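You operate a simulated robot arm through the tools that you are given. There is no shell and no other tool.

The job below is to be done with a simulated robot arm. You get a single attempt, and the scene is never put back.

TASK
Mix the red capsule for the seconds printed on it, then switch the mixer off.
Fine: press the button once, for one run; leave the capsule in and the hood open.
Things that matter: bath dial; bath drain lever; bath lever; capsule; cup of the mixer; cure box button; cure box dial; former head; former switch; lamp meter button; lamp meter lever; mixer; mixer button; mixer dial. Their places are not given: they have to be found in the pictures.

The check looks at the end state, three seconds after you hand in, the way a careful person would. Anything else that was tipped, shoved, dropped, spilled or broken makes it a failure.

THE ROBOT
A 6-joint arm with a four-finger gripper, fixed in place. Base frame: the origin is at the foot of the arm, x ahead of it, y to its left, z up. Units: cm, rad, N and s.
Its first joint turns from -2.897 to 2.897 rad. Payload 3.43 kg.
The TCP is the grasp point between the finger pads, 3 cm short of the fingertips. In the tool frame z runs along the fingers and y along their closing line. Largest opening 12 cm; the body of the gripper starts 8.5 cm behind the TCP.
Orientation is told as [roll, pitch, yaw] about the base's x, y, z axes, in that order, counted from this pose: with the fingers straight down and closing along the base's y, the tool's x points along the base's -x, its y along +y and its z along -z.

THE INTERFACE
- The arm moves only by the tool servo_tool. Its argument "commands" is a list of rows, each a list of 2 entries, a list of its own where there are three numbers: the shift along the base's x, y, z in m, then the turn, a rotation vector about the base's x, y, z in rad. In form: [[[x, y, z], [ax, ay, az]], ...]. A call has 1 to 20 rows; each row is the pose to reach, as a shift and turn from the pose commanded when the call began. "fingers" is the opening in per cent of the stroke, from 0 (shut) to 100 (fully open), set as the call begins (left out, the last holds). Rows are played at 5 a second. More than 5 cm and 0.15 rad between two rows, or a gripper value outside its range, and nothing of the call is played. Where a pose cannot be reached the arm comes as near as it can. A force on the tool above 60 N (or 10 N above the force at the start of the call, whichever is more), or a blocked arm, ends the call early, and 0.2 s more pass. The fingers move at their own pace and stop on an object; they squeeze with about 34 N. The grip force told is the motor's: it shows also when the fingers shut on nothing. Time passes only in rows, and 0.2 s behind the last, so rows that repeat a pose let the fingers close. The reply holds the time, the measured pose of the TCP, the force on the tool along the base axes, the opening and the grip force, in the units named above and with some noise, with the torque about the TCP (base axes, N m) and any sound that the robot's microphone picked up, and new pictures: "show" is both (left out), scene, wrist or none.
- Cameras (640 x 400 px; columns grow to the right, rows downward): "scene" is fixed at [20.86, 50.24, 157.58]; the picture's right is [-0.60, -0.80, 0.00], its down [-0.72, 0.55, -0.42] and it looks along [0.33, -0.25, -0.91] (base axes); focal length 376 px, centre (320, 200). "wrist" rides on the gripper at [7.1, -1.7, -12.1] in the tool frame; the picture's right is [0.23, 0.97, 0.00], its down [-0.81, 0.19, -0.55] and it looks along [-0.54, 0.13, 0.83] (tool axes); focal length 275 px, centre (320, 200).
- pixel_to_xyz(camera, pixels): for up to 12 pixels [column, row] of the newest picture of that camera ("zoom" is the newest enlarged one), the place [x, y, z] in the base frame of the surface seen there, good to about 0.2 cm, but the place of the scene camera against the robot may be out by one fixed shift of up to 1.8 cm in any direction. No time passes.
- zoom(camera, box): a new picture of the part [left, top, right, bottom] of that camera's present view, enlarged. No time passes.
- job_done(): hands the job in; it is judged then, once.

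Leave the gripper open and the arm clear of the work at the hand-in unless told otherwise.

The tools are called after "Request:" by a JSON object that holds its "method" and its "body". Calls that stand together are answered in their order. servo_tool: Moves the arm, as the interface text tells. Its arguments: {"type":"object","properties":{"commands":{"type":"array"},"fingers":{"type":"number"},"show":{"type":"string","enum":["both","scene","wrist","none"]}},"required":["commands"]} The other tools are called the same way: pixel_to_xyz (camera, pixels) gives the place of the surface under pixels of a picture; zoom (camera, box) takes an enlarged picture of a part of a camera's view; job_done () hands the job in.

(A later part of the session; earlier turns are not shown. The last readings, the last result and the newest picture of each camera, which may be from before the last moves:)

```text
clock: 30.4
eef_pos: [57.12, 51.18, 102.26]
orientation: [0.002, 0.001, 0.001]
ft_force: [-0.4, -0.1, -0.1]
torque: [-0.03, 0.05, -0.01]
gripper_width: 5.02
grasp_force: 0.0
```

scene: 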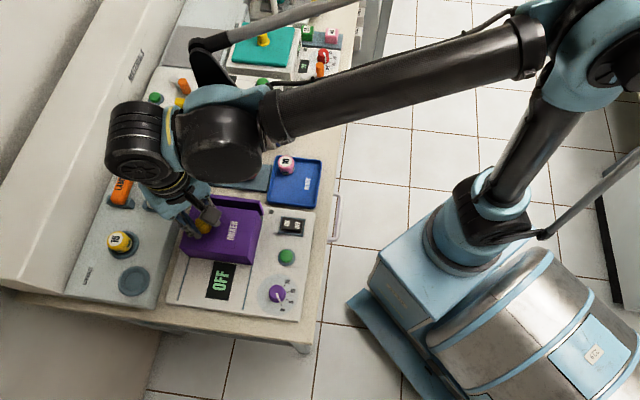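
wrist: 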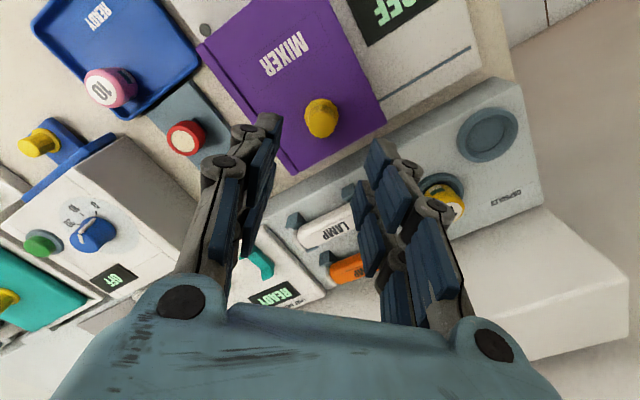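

The hood is closed. Next the dial: I travel high to above (37.7, 47.7), fingers at 5 cm.

Request:
{"method": "servo_tool", "body": {"commands": [[[-0.03, -0.005, 0], [0, 0, 0]], [[-0.07, -0.012, 0], [0, 0, 0]], [[-0.11, -0.02, -0.01], [0, 0, 0]], [[-0.15, -0.028, -0.025], [0, 0, 0]], [[-0.18, -0.033, -0.04], [0, 0, 0]], [[-0.194, -0.035, -0.05], [0, 0, 0]], [[-0.194, -0.035, -0.05], [0, 0, 0]], [[-0.194, -0.035, -0.05], [0, 0, 0]]], "show": "both"}}

```text
clock: 32.2
eef_pos: [37.4, 47.6, 97.27]
orientation: [0.002, 0.0, 0.001]
ft_force: [0.0, -0.1, -0.7]
torque: [0.0, 0.01, -0.01]
gripper_width: 5.03
grasp_force: 0.1
```

scene: 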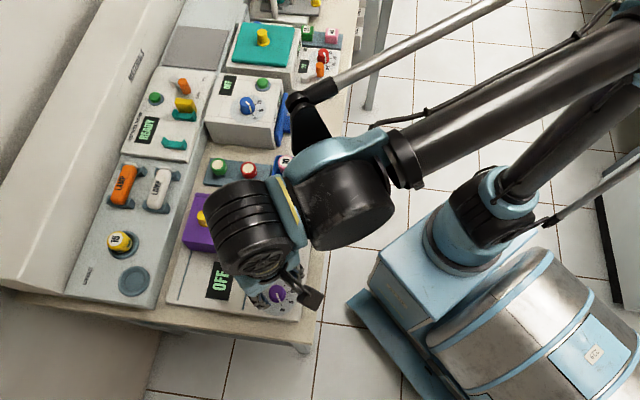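
wrist: 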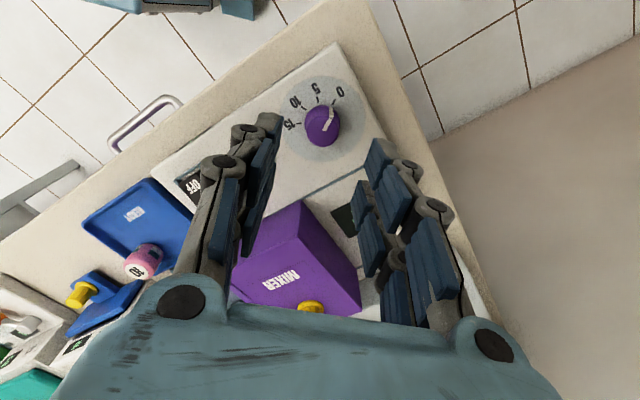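

I look closely at the dial around wrist (322,122).

Request:
{"method": "zoom", "body": {"camera": "wrist", "box": [270, 60, 380, 165]}}

Request:
{"method": "pixel_to_xyz", "body": {"camera": "wrist", "pixels": [[321, 122], [310, 128], [334, 122], [340, 92], [316, 89], [295, 102], [288, 124], [322, 145], [360, 125], [330, 112]]}}

```text
3.81 times, centred on (325, 112) of wrist
```

zoom: 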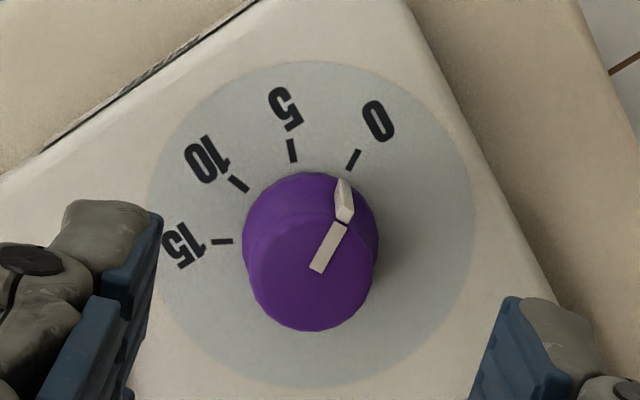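

```text
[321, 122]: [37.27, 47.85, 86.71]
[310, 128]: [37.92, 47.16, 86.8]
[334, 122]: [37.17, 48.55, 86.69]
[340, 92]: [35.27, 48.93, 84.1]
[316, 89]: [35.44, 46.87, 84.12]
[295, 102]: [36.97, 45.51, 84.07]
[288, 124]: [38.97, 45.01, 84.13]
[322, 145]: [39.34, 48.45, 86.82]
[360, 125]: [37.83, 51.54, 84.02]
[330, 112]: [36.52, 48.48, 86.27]
```

The dial axis is about (37.9, 48.0); 5 s is some 45° counter-clockwise (from above) of 0, and the pointer is near 0. The big display shows OFF, so I switch the mixer on first — it may then show the set time. I go above the rocker's ON half near (48.2, 38.5) with shut fingers.

Request:
{"method": "servo_tool", "body": {"commands": [[[0.025, -0.02, 0.01], [0, 0, 0]], [[0.05, -0.045, 0.01], [0, 0, 0]], [[0.08, -0.07, 0.005], [0, 0, 0]], [[0.105, -0.09, 0], [0, 0, 0]], [[0.105, -0.09, 0], [0, 0, 0]], [[0.105, -0.09, 0], [0, 0, 0]]], "fingers": 0, "show": "wrist"}}

```text
clock: 33.6
eef_pos: [48.1, 38.69, 97.38]
orientation: [0.001, 0.001, -0.001]
ft_force: [0.3, 0.1, 0.3]
torque: [0.02, 0.01, 0.01]
gripper_width: 0.0
grasp_force: 33.5
```

wrist: 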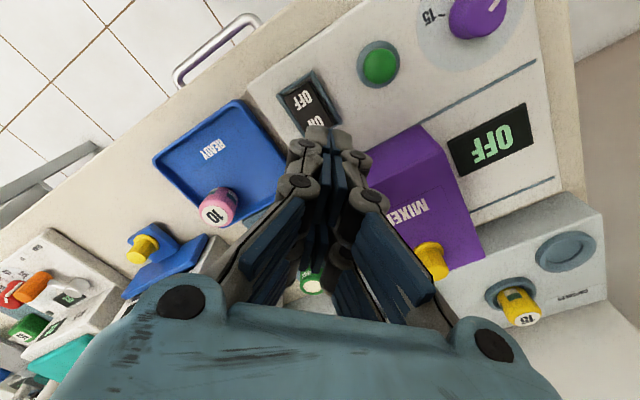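

The rocker is at wrist (305,100), just ahead of the fingertips. I zoom in and measure it.

Request:
{"method": "zoom", "body": {"camera": "wrist", "box": [250, 50, 410, 170]}}

Request:
{"method": "pixel_to_xyz", "body": {"camera": "wrist", "pixels": [[302, 100], [313, 119], [293, 92], [309, 85], [298, 112], [318, 112], [306, 108], [380, 65], [370, 64], [390, 66], [330, 110]]}}

```text
3.33 times, centred on (330, 110) of wrist
```

zoom: 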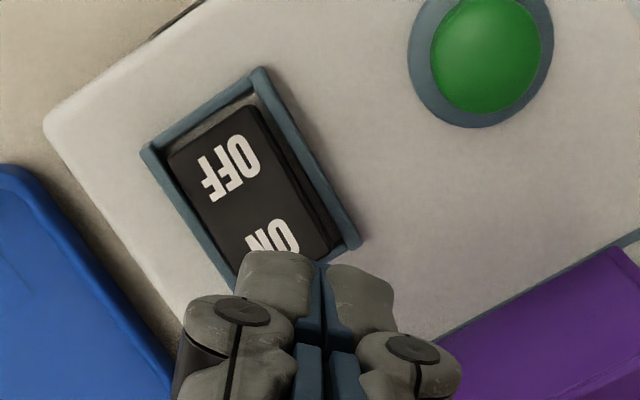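

```text
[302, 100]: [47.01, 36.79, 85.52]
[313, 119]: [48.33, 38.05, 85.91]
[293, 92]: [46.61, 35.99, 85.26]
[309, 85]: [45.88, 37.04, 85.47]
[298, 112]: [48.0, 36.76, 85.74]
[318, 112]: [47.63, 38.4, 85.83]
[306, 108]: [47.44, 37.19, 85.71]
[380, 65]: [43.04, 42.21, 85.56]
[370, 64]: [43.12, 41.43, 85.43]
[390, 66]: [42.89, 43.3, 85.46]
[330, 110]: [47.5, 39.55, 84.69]
```

The rocker's frame spans about 3.6 × 5.1 cm, centred near (47.85, 37.8), long side along the mixer's depth, with the ON half at the back and higher. I turn the gripper 0.81 rad so the shut tips line up with it, above (48.67, 38.67).

Request:
{"method": "servo_tool", "body": {"commands": [[[0.001, 0, 0], [0, 0, 0.13]], [[0.002, 0, 0], [0, 0, 0.27]], [[0.003, 0, 0], [0, 0, 0.41]], [[0.004, 0, 0], [0, 0, 0.55]], [[0.005, 0, 0], [0, 0, 0.69]], [[0.0057, 0, 0], [0, 0, 0.814]], [[0.0057, 0, 0], [0, 0, 0.814]], [[0.0057, 0, 0], [0, 0, 0.814]]], "show": "both"}}

```text
clock: 35.4
eef_pos: [48.56, 38.72, 97.48]
orientation: [0.004, 0.0, 0.817]
ft_force: [0.8, -0.7, 0.3]
torque: [-0.02, -0.01, -0.01]
gripper_width: 0.01
grasp_force: 33.2
```

scene: 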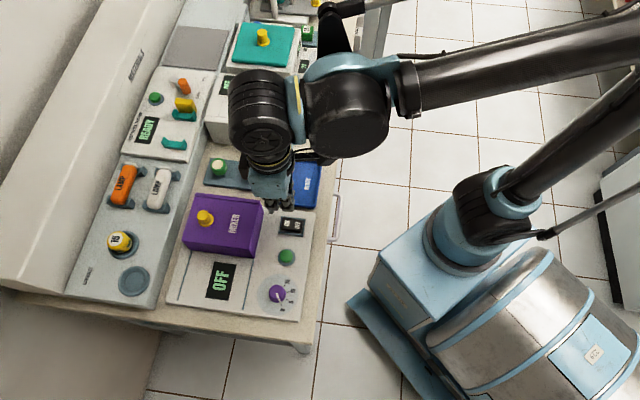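
wrist: 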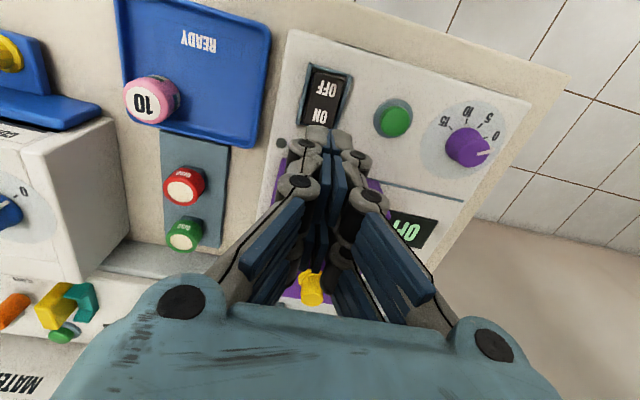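

Now the mixer front is square to the picture. I zoom on the rocker/button and on the dial.

Request:
{"method": "zoom", "body": {"camera": "wrist", "box": [270, 40, 430, 160]}}

Request:
{"method": "zoom", "body": {"camera": "wrist", "box": [410, 80, 530, 190]}}

Request:
{"method": "pixel_to_xyz", "body": {"camera": "wrist", "pixels": [[308, 66], [350, 74], [302, 128], [322, 97], [330, 72], [318, 118], [392, 119], [380, 118], [405, 119], [378, 112], [392, 133]]}}

```text
3.33 times, centred on (350, 100) of wrist
```

zoom: 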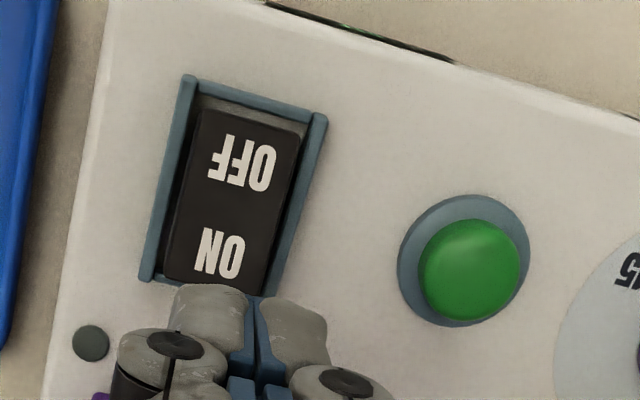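

```text
3.64 times, centred on (470, 135) of wrist
```

zoom: 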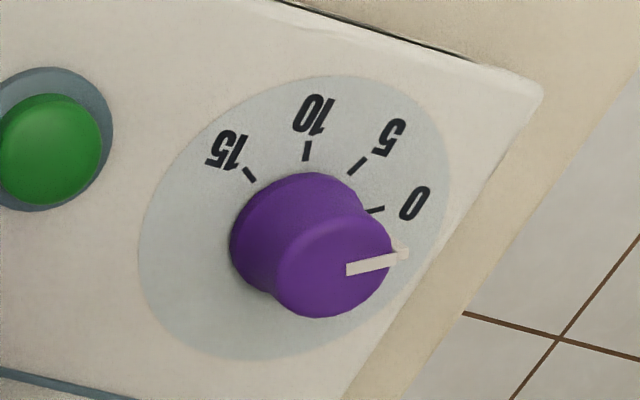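

```text
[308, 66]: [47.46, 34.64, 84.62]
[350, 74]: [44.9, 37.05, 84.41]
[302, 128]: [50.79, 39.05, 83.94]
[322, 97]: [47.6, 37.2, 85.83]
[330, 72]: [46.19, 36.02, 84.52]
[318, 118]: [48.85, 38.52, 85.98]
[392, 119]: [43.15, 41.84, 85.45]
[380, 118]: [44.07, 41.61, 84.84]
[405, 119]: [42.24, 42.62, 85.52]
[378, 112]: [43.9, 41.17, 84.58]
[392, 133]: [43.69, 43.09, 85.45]
```

I also measure where the shut fingertips really are (wrist (318,132), (340,133)), so I know how far they reach below the TCP.

Request:
{"method": "pixel_to_xyz", "body": {"camera": "wrist", "pixels": [[314, 128], [318, 132], [340, 133], [316, 138], [342, 140], [326, 140], [305, 148], [356, 158], [300, 182], [327, 165], [328, 150]]}}

Request:
{"method": "zoom", "body": {"camera": "wrist", "box": [270, 110, 390, 210]}}

```text
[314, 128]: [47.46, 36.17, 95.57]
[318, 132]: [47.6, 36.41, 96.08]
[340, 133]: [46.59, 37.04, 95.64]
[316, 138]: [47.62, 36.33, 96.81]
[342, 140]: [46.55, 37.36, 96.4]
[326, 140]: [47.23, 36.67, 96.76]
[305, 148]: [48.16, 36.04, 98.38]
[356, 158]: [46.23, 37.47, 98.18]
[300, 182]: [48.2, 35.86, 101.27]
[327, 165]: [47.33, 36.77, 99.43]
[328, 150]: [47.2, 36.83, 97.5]
```

```text
4.00 times, centred on (330, 160) of wrist
```

zoom: 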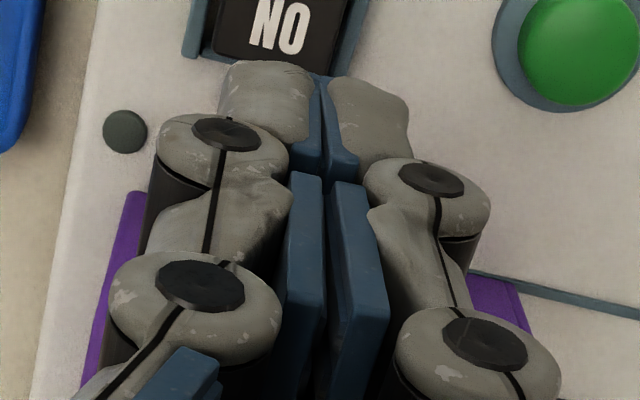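

The visible finger surfaces come out about 2.4 cm to the camera side of the TCP, wider than the pads. I check the gripper's shape from the scene camera.

Request:
{"method": "zoom", "body": {"camera": "scene", "box": [230, 140, 330, 230]}}

Request:
{"method": "pixel_to_xyz", "body": {"camera": "scene", "pixels": [[275, 205], [270, 208], [264, 200], [292, 200], [283, 185]]}}

```text
4.44 times, centred on (280, 185) of scene
```

zoom: 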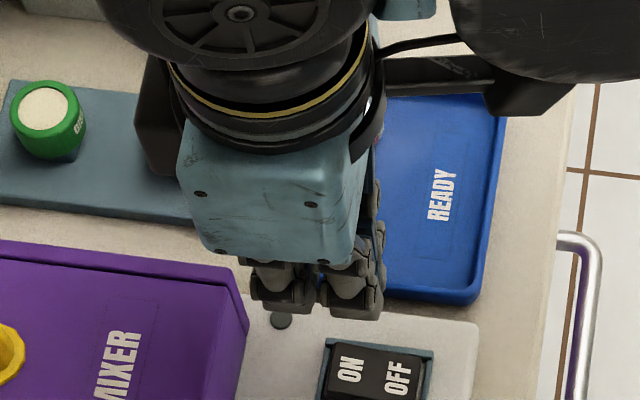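

```text
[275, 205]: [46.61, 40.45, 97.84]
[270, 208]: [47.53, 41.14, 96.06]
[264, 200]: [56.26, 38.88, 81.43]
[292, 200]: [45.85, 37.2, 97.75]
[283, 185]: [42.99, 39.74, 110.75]
```

The scene view shows that each side carries two fingers side by side (about 1.6 cm either side of the TCP, with a gap between), so I must press with one pair. With the rocker centre at (47.9, 37.75), putting the TCP at (49.75, 39.7) places the front pair on the ON half. I go there and lower to TCP z 90.

Request:
{"method": "servo_tool", "body": {"commands": [[[0.006, 0.005, 0], [0, 0, 0]], [[0.012, 0.01, -0.01], [0, 0, 0]], [[0.012, 0.01, -0.03], [0, 0, 0]], [[0.012, 0.01, -0.05], [0, 0, 0]], [[0.012, 0.01, -0.065], [0, 0, 0]], [[0.012, 0.01, -0.074], [0, 0, 0]], [[0.012, 0.01, -0.074], [0, 0, 0]]], "show": "both"}}

```text
clock: 37.0
eef_pos: [49.88, 39.71, 89.94]
orientation: [0.003, 0.001, 0.815]
ft_force: [-0.7, 0.7, 0.1]
torque: [0.0, 0.03, 0.0]
gripper_width: 0.0
grasp_force: 33.2
```

scene: 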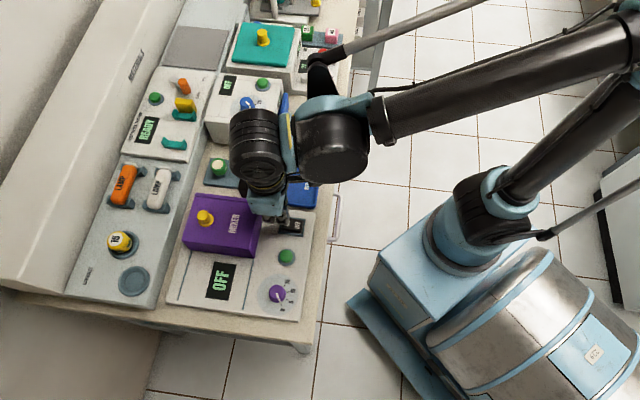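
wrist: 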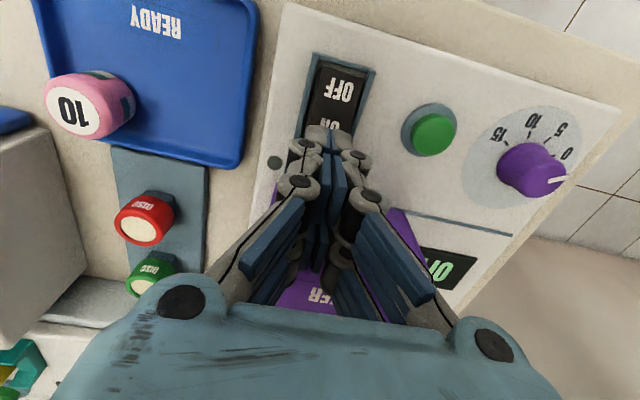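

I zoom in on both views to see where the front tips are over the ON half.

Request:
{"method": "zoom", "body": {"camera": "wrist", "box": [280, 40, 400, 160]}}

Request:
{"method": "zoom", "body": {"camera": "scene", "box": [240, 180, 320, 250]}}

Request:
{"method": "pixel_to_xyz", "body": {"camera": "wrist", "pixels": [[320, 128], [340, 131], [330, 110], [327, 122], [340, 90], [333, 118], [318, 118]]}}

```text
3.33 times, centred on (340, 100) of wrist
```

zoom: 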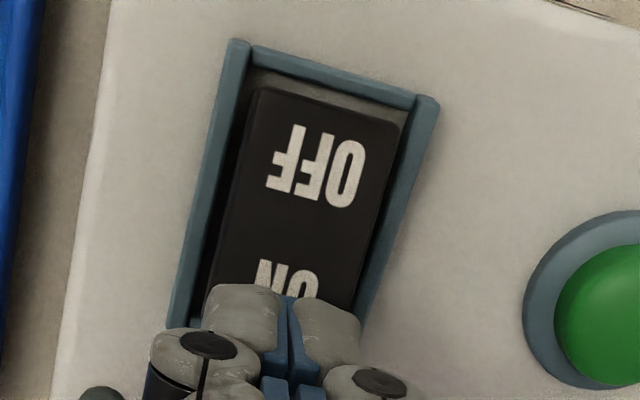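

```text
5.71 times, centred on (280, 215) of scene
```

zoom: 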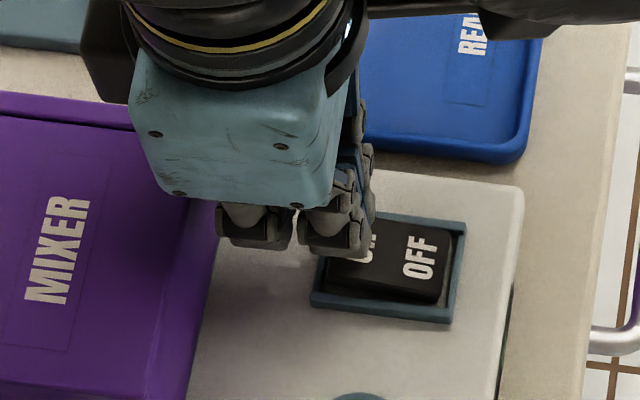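

```text
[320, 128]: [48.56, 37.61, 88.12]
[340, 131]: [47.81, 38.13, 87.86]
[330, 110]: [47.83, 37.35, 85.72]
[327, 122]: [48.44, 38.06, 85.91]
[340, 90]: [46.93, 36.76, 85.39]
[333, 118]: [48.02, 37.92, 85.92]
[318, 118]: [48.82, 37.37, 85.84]
```

The front pair is right above the ON half (offset 0.2-2.1 cm behind the pivot) and the rear pair is over bare panel. I press down slowly to TCP z about 88.4 and come back up.

Request:
{"method": "servo_tool", "body": {"commands": [[[0, 0, -0.004], [0, 0, 0]], [[0, 0, -0.007], [0, 0, 0]], [[0, 0, -0.01], [0, 0, 0]], [[0, 0, -0.0125], [0, 0, 0]], [[0, 0, -0.0145], [0, 0, 0]], [[0, 0, -0.0155], [0, 0, 0]]], "show": "wrist"}}

```text
clock: 38.4
eef_pos: [49.82, 39.78, 88.26]
orientation: [0.002, 0.0, 0.814]
ft_force: [-0.7, -0.1, 0.4]
torque: [-0.03, 0.02, -0.01]
gripper_width: 0.0
grasp_force: 33.4
```

wrist: 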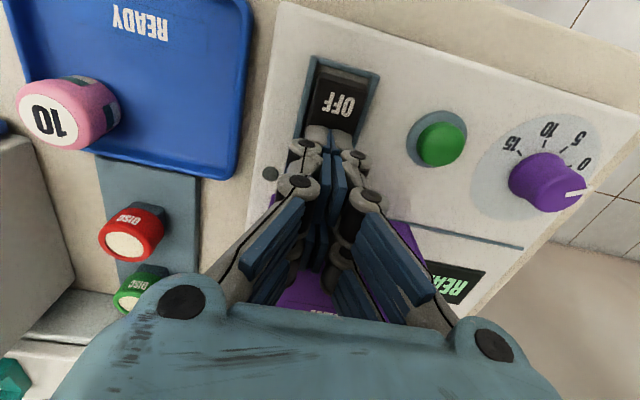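

The display now reads "REA(DY)" and the OFF half has tipped up: the mixer is on. I rise straight up.

Request:
{"method": "servo_tool", "body": {"commands": [[[0, 0, 0.01], [0, 0, 0]], [[0, 0, 0.03], [0, 0, 0]], [[0, 0, 0.05], [0, 0, 0]], [[0, 0, 0.075], [0, 0, 0]], [[0, 0, 0.095], [0, 0, 0]], [[0, 0, 0.095], [0, 0, 0]]], "show": "both"}}

```text
clock: 39.8
eef_pos: [49.81, 39.65, 97.66]
orientation: [0.004, 0.0, 0.812]
ft_force: [-0.2, -0.5, 0.0]
torque: [0.0, -0.01, 0.02]
gripper_width: 0.0
grasp_force: 33.9
```

scene: 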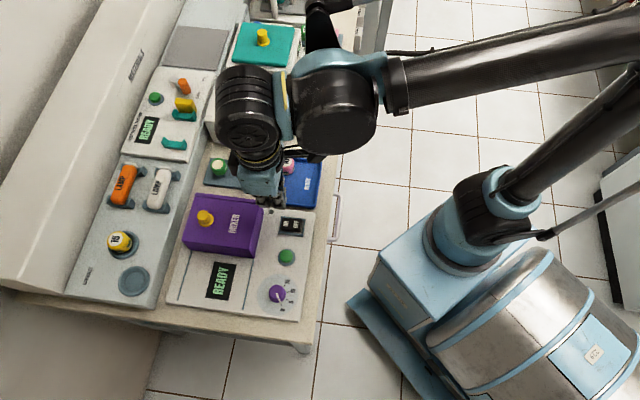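
wrist: 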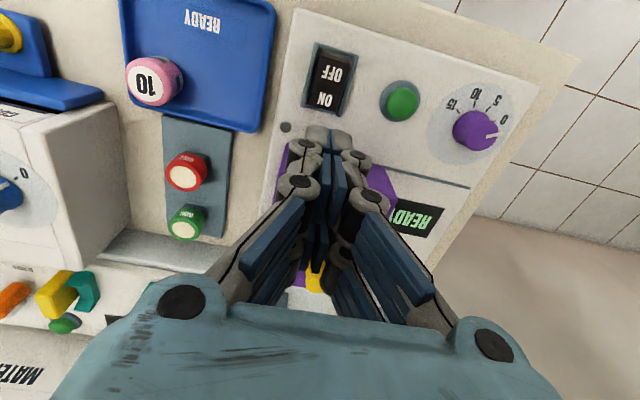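

The mixer shows READY. Now the dial: I zoom on it once more to judge the pointer against the 0 tick, then go there.

Request:
{"method": "zoom", "body": {"camera": "wrist", "box": [420, 70, 540, 170]}}

Request:
{"method": "zoom", "body": {"camera": "scene", "box": [250, 265, 310, 320]}}

```text
4.00 times, centred on (480, 120) of wrist
```

zoom: 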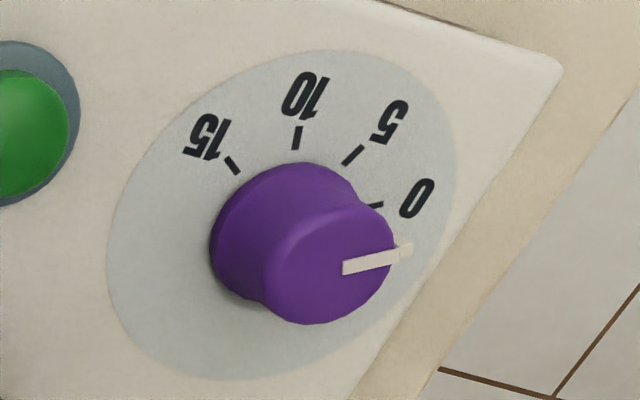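

```text
7.27 times, centred on (280, 292) of scene
```

zoom: 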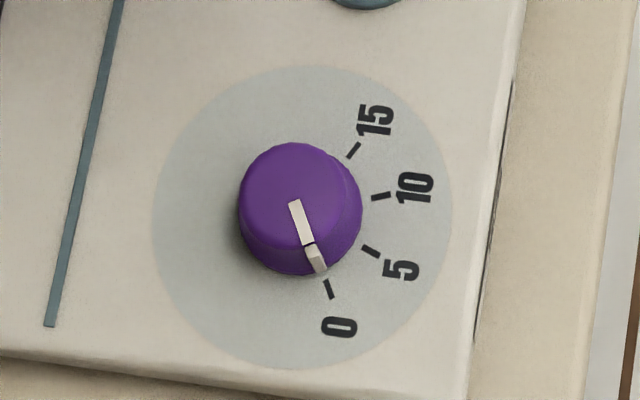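

From the scene zoom the pointer lies exactly on 0, and fitting the four ticks gives 40° between marks, with the axis near (38.0, 48.0). I move above the dial with the yaw going back to about 0.1, fingers opening to 5 cm.

Request:
{"method": "servo_tool", "body": {"commands": [[[-0.015, 0.01, 0], [0, 0, -0.12]], [[-0.035, 0.025, 0], [0, 0, -0.24]], [[-0.06, 0.042, 0], [0, 0, -0.36]], [[-0.085, 0.06, 0], [0, 0, -0.48]], [[-0.105, 0.075, 0], [0, 0, -0.6]], [[-0.118, 0.0835, -0.006], [0, 0, -0.712]], [[-0.118, 0.0835, -0.006], [0, 0, -0.712]], [[-0.118, 0.0835, -0.006], [0, 0, -0.712]]], "fingers": 45, "show": "wrist"}}

```text
clock: 41.6
eef_pos: [38.0, 47.94, 97.24]
orientation: [0.002, 0.0, 0.101]
ft_force: [0.0, 0.8, -0.2]
torque: [-0.01, 0.01, -0.01]
gripper_width: 5.39
grasp_force: 0.1
```

wrist: 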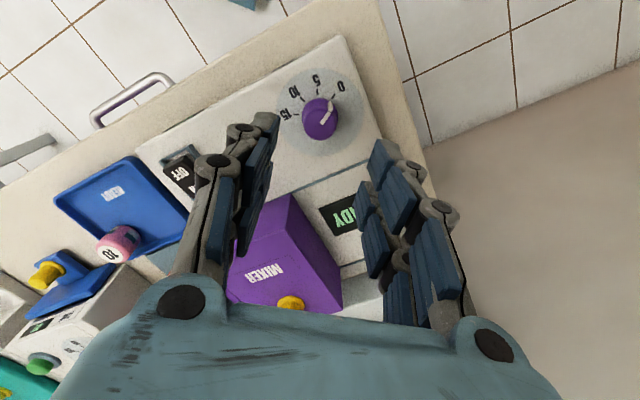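

I zoom on the dial and measure the knob's outline.

Request:
{"method": "zoom", "body": {"camera": "wrist", "box": [270, 60, 370, 160]}}

Request:
{"method": "pixel_to_xyz", "body": {"camera": "wrist", "pixels": [[320, 125], [305, 125], [336, 122], [320, 138], [319, 112], [345, 120], [300, 110], [320, 150]]}}

```text
4.00 times, centred on (320, 110) of wrist
```

zoom: 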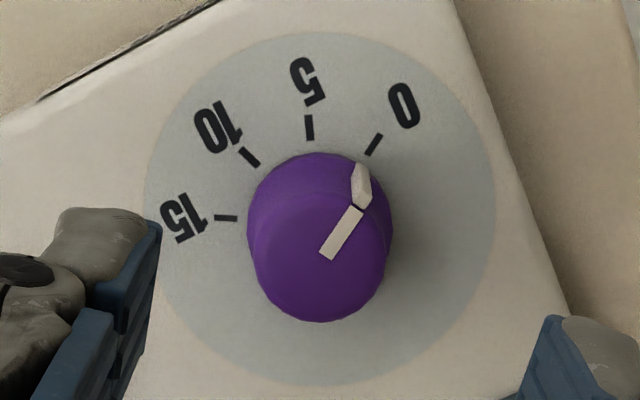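

```text
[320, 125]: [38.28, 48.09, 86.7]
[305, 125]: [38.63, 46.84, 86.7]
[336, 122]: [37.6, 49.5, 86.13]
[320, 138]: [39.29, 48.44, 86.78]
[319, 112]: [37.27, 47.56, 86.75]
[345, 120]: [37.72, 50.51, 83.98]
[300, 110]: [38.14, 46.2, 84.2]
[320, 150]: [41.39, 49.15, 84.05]
```

Several estimates agree on the dial axis (38.25, 48.08), knob top z 86.75, panel z 84.05. I shift by (+0.25, +0.13) and lower to TCP z 87.7 with open fingers around the knob.

Request:
{"method": "servo_tool", "body": {"commands": [[[0.0025, 0.0013, -0.02], [0, 0, 0]], [[0.0025, 0.0013, -0.045], [0, 0, 0]], [[0.0025, 0.0013, -0.07], [0, 0, 0]], [[0.0025, 0.0013, -0.085], [0, 0, 0]], [[0.0025, 0.0013, -0.0945], [0, 0, 0]], [[0.0025, 0.0013, -0.0945], [0, 0, 0]], [[0.0025, 0.0013, -0.0945], [0, 0, 0]]], "show": "wrist"}}

```text
clock: 43.2
eef_pos: [38.15, 48.09, 87.77]
orientation: [0.001, -0.001, 0.104]
ft_force: [0.0, 0.4, 0.8]
torque: [-0.01, 0.0, 0.01]
gripper_width: 5.37
grasp_force: 0.0
```

wrist: 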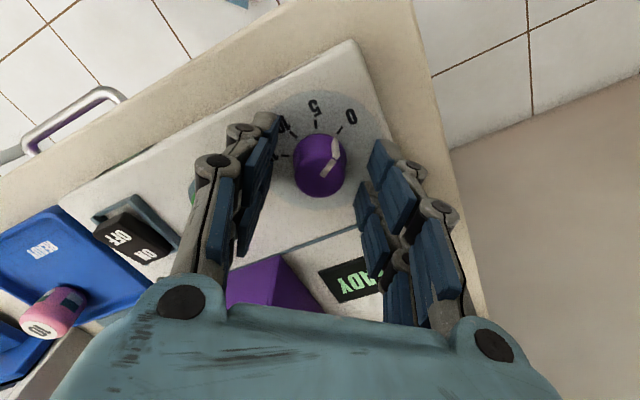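

The knob is centred between the fingers. I close on it and read the force.

Request:
{"method": "servo_tool", "body": {"commands": [[[0, 0, 0], [0, 0, 0]], [[0, 0, 0], [0, 0, 0]], [[0, 0, 0], [0, 0, 0]], [[0, 0, 0], [0, 0, 0]]], "fingers": 15, "show": "wrist"}}

```text
clock: 44.2
eef_pos: [38.27, 48.11, 87.72]
orientation: [0.002, 0.0, 0.103]
ft_force: [-0.8, -4.3, -0.1]
torque: [-0.14, 0.0, 0.15]
gripper_width: 2.69
grasp_force: 45.4
```

wrist: 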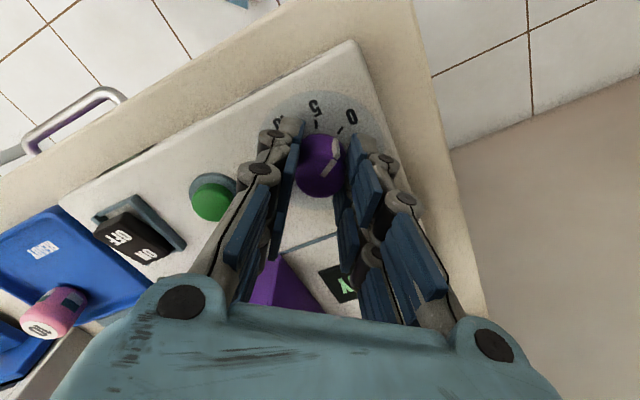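

The grip is good (2.69 cm, small side force). I turn +0.35 rad counter-clockwise first and check that the pointer follows.

Request:
{"method": "servo_tool", "body": {"commands": [[[0, 0, 0], [0, 0, 0.07]], [[0, 0, 0], [0, 0, 0.14]], [[0, 0, 0], [0, 0, 0.21]], [[0, 0, 0], [0, 0, 0.28]], [[0, 0, 0], [0, 0, 0.35]], [[0, 0, 0], [0, 0, 0.35]]], "show": "wrist"}}

```text
clock: 45.6
eef_pos: [38.24, 48.03, 87.75]
orientation: [0.001, 0.002, 0.455]
ft_force: [-17.1, -21.7, -22.4]
torque: [-0.69, 0.49, 0.02]
gripper_width: 2.67
grasp_force: 45.2
```

wrist: 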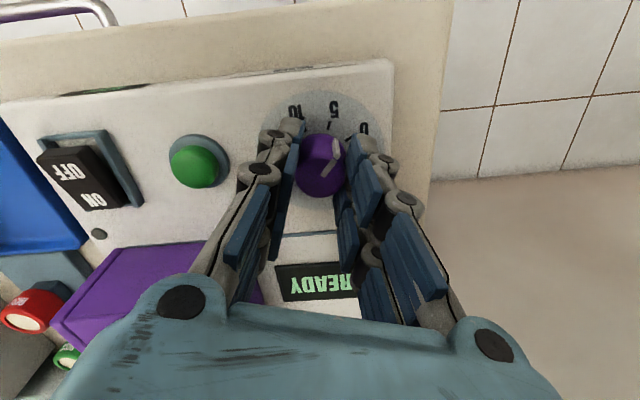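

The pointer keeps its place relative to the fingers, so the knob turns with them. I zoom to check it against the ticks.

Request:
{"method": "zoom", "body": {"camera": "wrist", "box": [270, 80, 390, 210]}}

```text
3.08 times, centred on (330, 145) of wrist
```

zoom: 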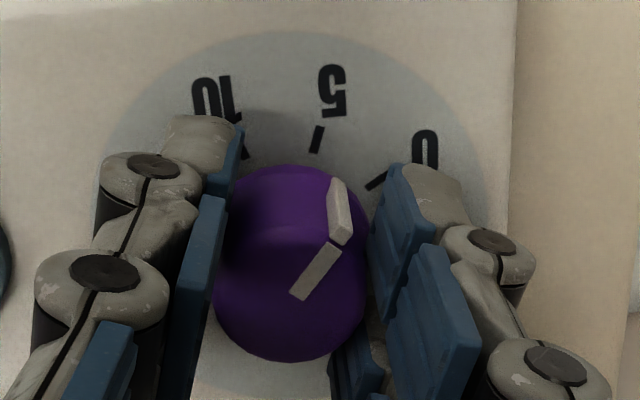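

The pointer is midway between 0 and 5. I turn another 0.348 rad, easing (-0.1, -0.12) cm to relieve the side force.

Request:
{"method": "servo_tool", "body": {"commands": [[[-0.0005, -0.0006, -0.0002], [0, 0, 0.07]], [[-0.001, -0.0012, -0.0003], [0, 0, 0.14]], [[-0.001, -0.0012, -0.0003], [0, 0, 0.21]], [[-0.001, -0.0012, -0.0003], [0, 0, 0.28]], [[-0.001, -0.0012, -0.0003], [0, 0, 0.348]], [[-0.001, -0.0012, -0.0003], [0, 0, 0.348]], [[-0.001, -0.0012, -0.0003], [0, 0, 0.348]]], "show": "wrist"}}

```text
clock: 47.2
eef_pos: [38.16, 48.14, 87.71]
orientation: [0.003, 0.0, 0.801]
ft_force: [-8.8, 9.4, 8.5]
torque: [0.43, 0.29, -0.01]
gripper_width: 2.66
grasp_force: 44.7
```

wrist: 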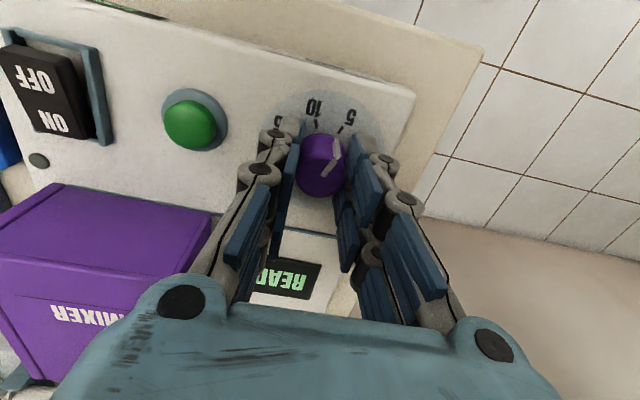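

The pointer now seems to face the 5. I zoom in from here to check.

Request:
{"method": "zoom", "body": {"camera": "wrist", "box": [270, 80, 390, 210]}}

```text
3.08 times, centred on (330, 145) of wrist
```

zoom: 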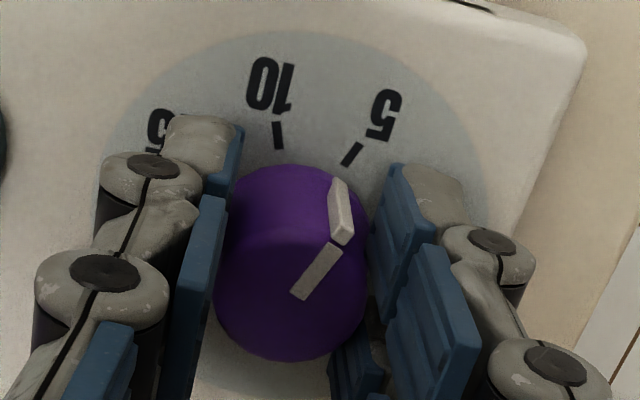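

It stands to the 5 tick just as it did to 0 before. I open the fingers, let go and rise to look from above.

Request:
{"method": "servo_tool", "body": {"commands": [[[0, 0, 0], [0, 0, 0]], [[0, 0, 0], [0, 0, 0]], [[0, 0, 0.015], [0, 0, 0]], [[0, 0, 0.04], [0, 0, 0]], [[0, 0, 0.07], [0, 0, 0]], [[0, 0, 0.095], [0, 0, 0]], [[0, 0, 0.095], [0, 0, 0]]], "fingers": 45, "show": "both"}}

```text
clock: 48.8
eef_pos: [38.1, 47.91, 97.24]
orientation: [0.003, 0.0, 0.801]
ft_force: [0.3, -1.0, 0.9]
torque: [-0.02, 0.02, 0.04]
gripper_width: 5.4
grasp_force: 0.0
```

scene: 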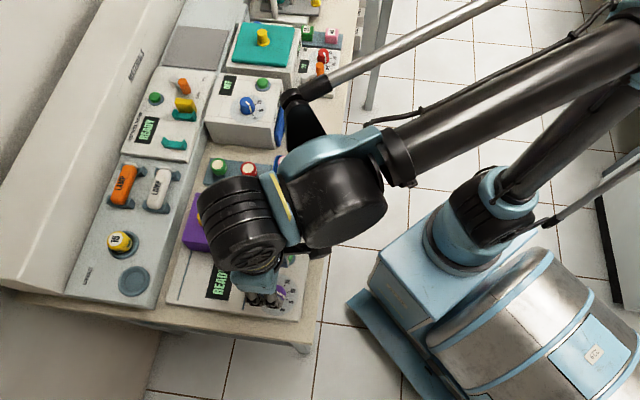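
wrist: 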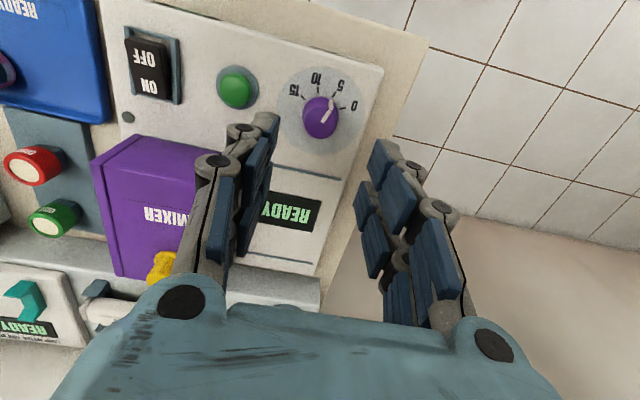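

Request:
{"method": "zoom", "body": {"camera": "wrist", "box": [270, 55, 370, 160]}}

Request:
{"method": "pixel_to_xyz", "body": {"camera": "wrist", "pixels": [[235, 88], [227, 92], [246, 92], [237, 104], [255, 92], [236, 75], [250, 105]]}}

Request:
{"method": "zoom", "body": {"camera": "wrist", "box": [100, 30, 280, 160]}}

```text
3.81 times, centred on (320, 108) of wrist
```

zoom: 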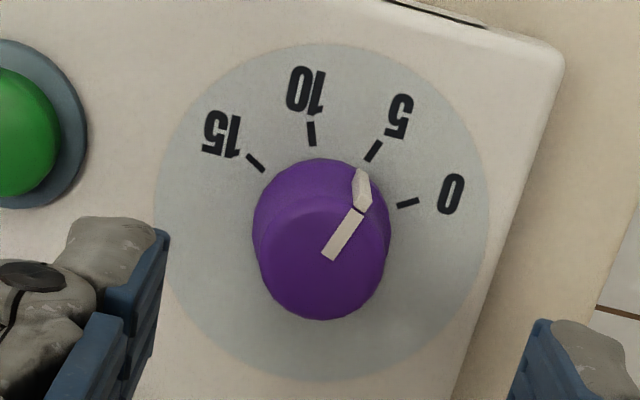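

```text
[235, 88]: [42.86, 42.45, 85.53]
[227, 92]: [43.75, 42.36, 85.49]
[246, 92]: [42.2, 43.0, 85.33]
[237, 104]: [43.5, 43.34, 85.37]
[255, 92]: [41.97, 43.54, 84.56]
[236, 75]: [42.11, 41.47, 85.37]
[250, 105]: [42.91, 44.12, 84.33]
```

```text
3.08 times, centred on (190, 95) of wrist
```

zoom: 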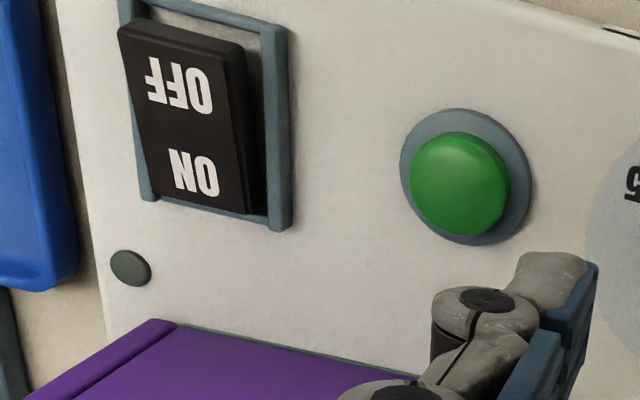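

The pointer stands on 5. The rocker's ON half is down and the display reads READY. The green button is centred at (42.97, 42.48), top z 85.55. I shut the fingers and go above it so the front pair will press it: TCP (44.08, 43.63).

Request:
{"method": "servo_tool", "body": {"commands": [[[0.02, -0.014, 0], [0, 0, 0.006]], [[0.04, -0.029, 0], [0, 0, 0.013]], [[0.0598, -0.0428, 0], [0, 0, 0.013]], [[0.0598, -0.0428, -0.02], [0, 0, 0.013]], [[0.0598, -0.0428, -0.045], [0, 0, 0.013]], [[0.0598, -0.0428, -0.065], [0, 0, 0.013]], [[0.0598, -0.0428, -0.073], [0, 0, 0.013]], [[0.0598, -0.0428, -0.073], [0, 0, 0.013]]], "fingers": 0, "show": "both"}}

```text
clock: 50.6
eef_pos: [44.1, 43.52, 89.87]
orientation: [0.003, -0.001, 0.815]
ft_force: [0.0, -0.2, -0.4]
torque: [-0.03, -0.01, -0.02]
gripper_width: 0.0
grasp_force: 33.4
```

scene: 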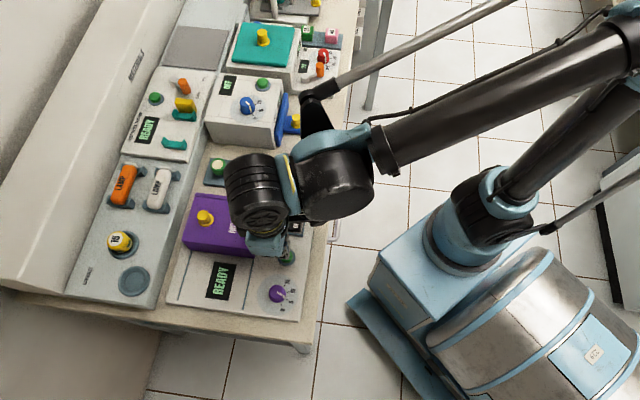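
wrist: 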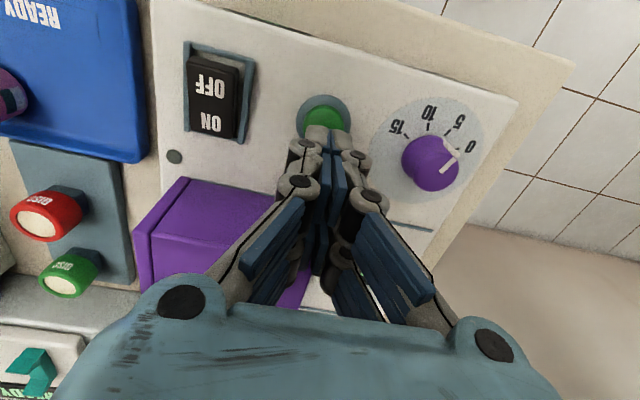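

I check where the front tips are relative to the button before pressing.

Request:
{"method": "pixel_to_xyz", "body": {"camera": "wrist", "pixels": [[318, 128], [338, 131], [325, 112], [310, 118], [340, 118], [325, 97]]}}

Request:
{"method": "zoom", "body": {"camera": "wrist", "box": [270, 70, 390, 170]}}

Request:
{"method": "zoom", "body": {"camera": "scene", "box": [190, 200, 320, 310]}}

```text
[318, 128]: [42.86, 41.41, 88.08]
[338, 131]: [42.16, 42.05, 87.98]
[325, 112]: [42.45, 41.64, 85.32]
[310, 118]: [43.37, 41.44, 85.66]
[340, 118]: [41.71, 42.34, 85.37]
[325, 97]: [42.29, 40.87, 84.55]
```

```text
4.00 times, centred on (330, 120) of wrist
```

zoom: 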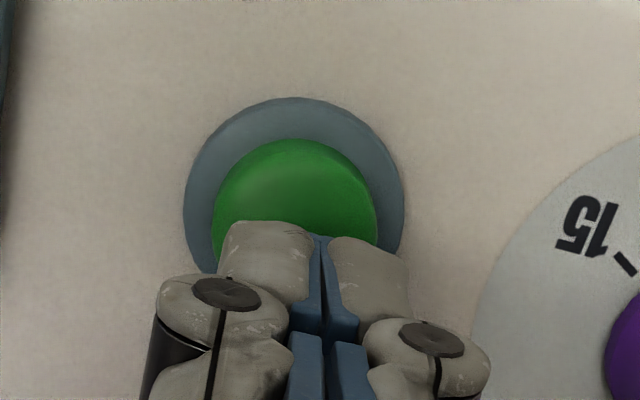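

```text
3.64 times, centred on (255, 255) of scene
```

zoom: 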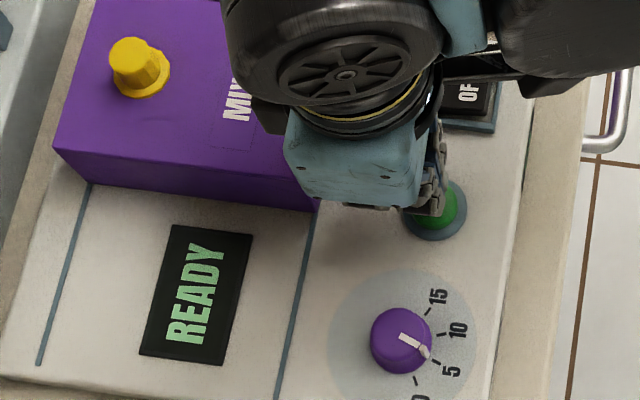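

The front tips are centred on the button, and the scene shows the dial on 5 and READY. I press once, down 1.9 cm and straight up again.

Request:
{"method": "servo_tool", "body": {"commands": [[[0, 0, -0.006], [0, 0, 0]], [[0, 0, -0.011], [0, 0, 0]], [[0, 0, -0.015], [0, 0, 0]], [[0, 0, -0.018], [0, 0, 0]], [[0, 0, -0.018], [0, 0, 0]], [[0, 0, -0.008], [0, 0, 0]], [[0, 0, 0.005], [0, 0, 0]]], "show": "both"}}

```text
clock: 52.2
eef_pos: [44.18, 43.68, 90.57]
orientation: [0.005, 0.0, 0.812]
ft_force: [0.2, -0.2, -0.5]
torque: [0.0, 0.01, 0.0]
gripper_width: 0.0
grasp_force: 33.5
```

scene: 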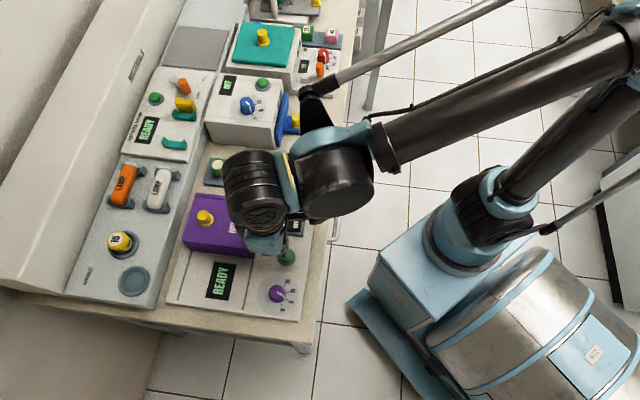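
wrist: 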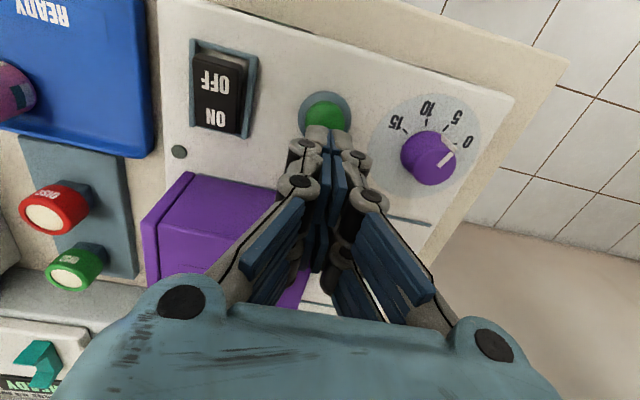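

I check the display closely.

Request:
{"method": "zoom", "body": {"camera": "scene", "box": [180, 200, 320, 310]}}

Request:
{"method": "zoom", "body": {"camera": "wrist", "box": [150, 20, 290, 180]}}

```text
3.64 times, centred on (250, 255) of scene
```

zoom: 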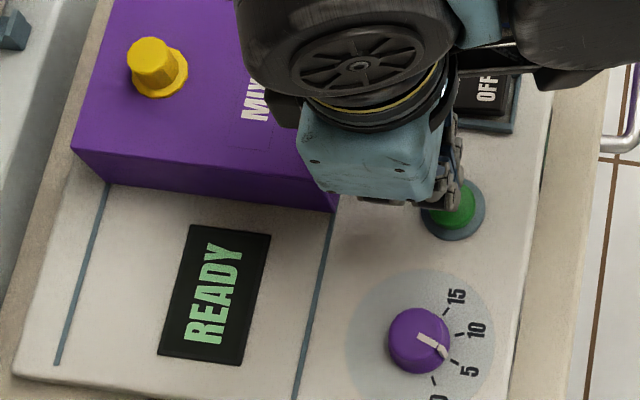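

```text
2.50 times, centred on (220, 100) of wrist
```

zoom: 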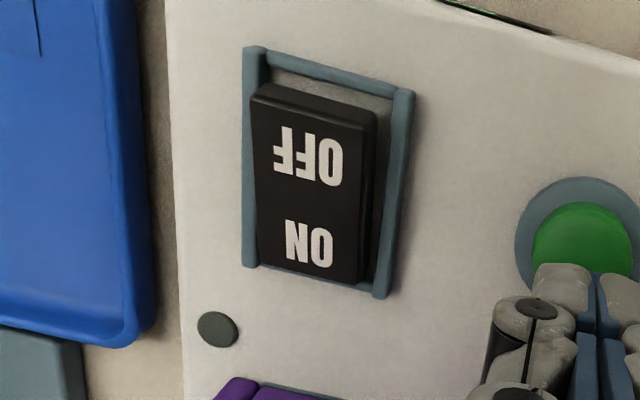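

Still READY and no sound, so the press was too shallow (the tips seem nearer 2.7 cm below the TCP). I press again deeper, to TCP z about 87.7, holding briefly and reading force.

Request:
{"method": "servo_tool", "body": {"commands": [[[0, -0.001, -0.01], [0, 0, 0]], [[0, -0.001, -0.019], [0, 0, 0]], [[0, -0.001, -0.0235], [0, 0, 0]], [[0, -0.001, -0.026], [0, 0, 0]], [[0, -0.001, -0.028], [0, 0, 0]]], "show": "scene"}}

```text
clock: 53.4
eef_pos: [44.28, 43.55, 87.57]
orientation: [0.004, -0.001, 0.813]
ft_force: [-0.8, -0.2, 3.4]
torque: [-0.02, 0.05, 0.0]
gripper_width: 0.6
grasp_force: 33.2
heard: click
```

scene: 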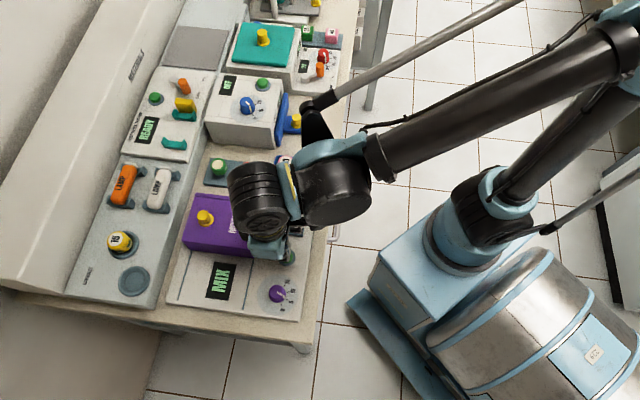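

A click was heard and the display now reads MIX: the run has started. I lift straight off the button.

Request:
{"method": "servo_tool", "body": {"commands": [[[0, 0, 0.01], [0, 0, 0]], [[0, 0, 0.03], [0, 0, 0]], [[0, 0, 0.055], [0, 0, 0]], [[0, 0, 0.08], [0, 0, 0]], [[0, 0, 0.1], [0, 0, 0]], [[0, 0, 0.1], [0, 0, 0]]], "show": "scene"}}

```text
clock: 54.8
eef_pos: [44.32, 43.54, 97.71]
orientation: [0.003, 0.001, 0.813]
ft_force: [0.2, 0.3, -0.4]
torque: [-0.01, 0.01, 0.04]
gripper_width: 0.0
grasp_force: 33.6
```

scene: 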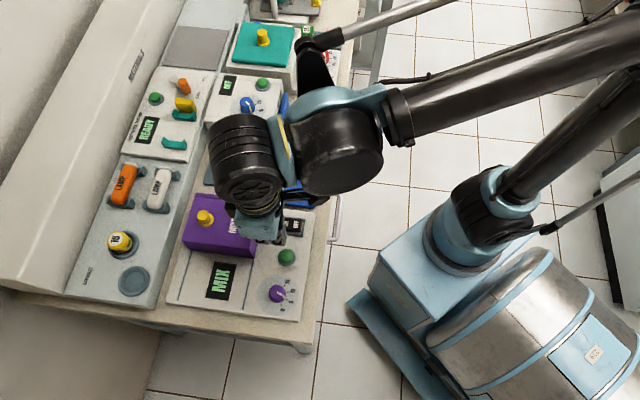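

The run is on (MIX). While it runs I move, without touching anything, to high above the hood knob (about (57, 51.3)), opening the fingers to 5 cm.

Request:
{"method": "servo_tool", "body": {"commands": [[[0.0, 0.0, 0.03], [0, 0, 0]], [[0.03, 0.02, 0.04], [0, 0, 0]], [[0.06, 0.035, 0.04], [0, 0, 0]], [[0.09, 0.055, 0.04], [0, 0, 0]], [[0.115, 0.07, 0.04], [0, 0, 0]], [[0.125, 0.077, 0.04], [0, 0, 0]], [[0.125, 0.077, 0.04], [0, 0, 0]]], "fingers": 42, "show": "both"}}

```text
clock: 56.4
eef_pos: [56.55, 51.3, 101.56]
orientation: [0.002, 0.0, 0.814]
ft_force: [-0.3, 0.8, -0.2]
torque: [0.0, -0.06, 0.02]
gripper_width: 5.06
grasp_force: 0.2
```

scene: 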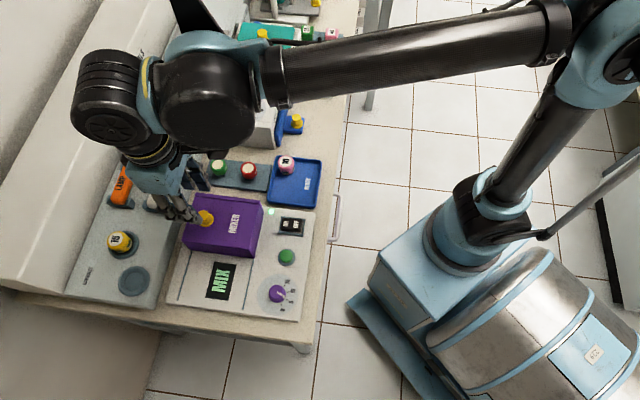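
wrist: 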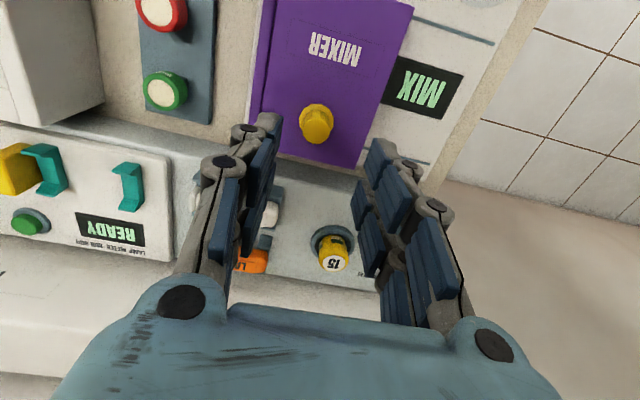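

The display reads MIX and the lamp dot glows green. I wait 2.4 s here.

Request:
{"method": "servo_tool", "body": {"commands": [[[0, 0, 0], [0, 0, 0]], [[0, 0, 0], [0, 0, 0]], [[0, 0, 0], [0, 0, 0]], [[0, 0, 0], [0, 0, 0]], [[0, 0, 0], [0, 0, 0]], [[0, 0, 0], [0, 0, 0]], [[0, 0, 0], [0, 0, 0]], [[0, 0, 0], [0, 0, 0]], [[0, 0, 0], [0, 0, 0]], [[0, 0, 0], [0, 0, 0]], [[0, 0, 0], [0, 0, 0]]], "show": "both"}}

```text
clock: 58.8
eef_pos: [56.48, 51.31, 101.68]
orientation: [0.002, 0.001, 0.813]
ft_force: [0.1, 1.1, -0.4]
torque: [0.03, 0.02, -0.01]
gripper_width: 5.05
grasp_force: 0.0
```

scene: 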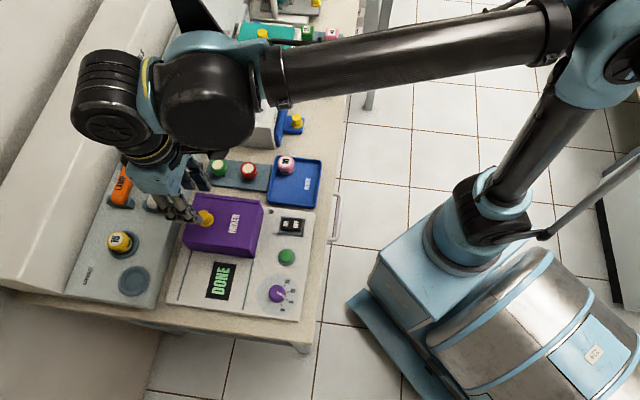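
wrist: 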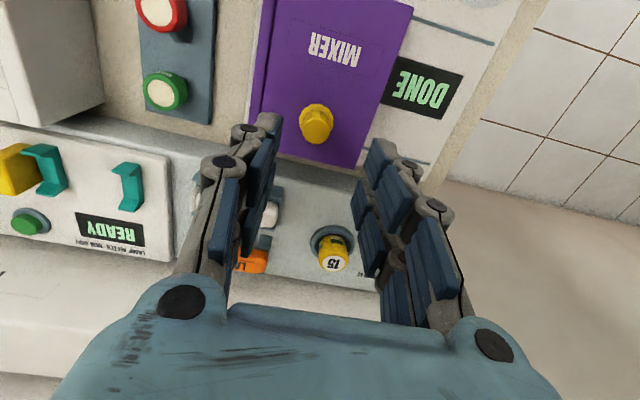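

The display reads DONE. Now to open the hood again: I measure the knob (wrist (317,125)).

Request:
{"method": "zoom", "body": {"camera": "wrist", "box": [240, 60, 400, 180]}}

Request:
{"method": "pixel_to_xyz", "body": {"camera": "wrist", "pixels": [[317, 128], [305, 128], [330, 126], [317, 138], [317, 118], [385, 60], [290, 120], [250, 110], [262, 115]]}}

```text
3.33 times, centred on (320, 120) of wrist
```

zoom: 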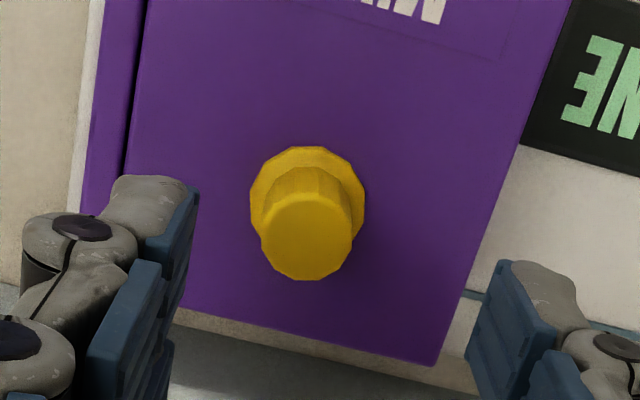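

```text
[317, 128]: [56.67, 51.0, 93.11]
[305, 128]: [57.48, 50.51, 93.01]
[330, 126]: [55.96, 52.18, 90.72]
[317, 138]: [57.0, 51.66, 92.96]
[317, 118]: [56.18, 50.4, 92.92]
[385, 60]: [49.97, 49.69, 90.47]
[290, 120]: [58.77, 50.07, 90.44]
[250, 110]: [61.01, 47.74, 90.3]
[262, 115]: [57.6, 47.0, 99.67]
```

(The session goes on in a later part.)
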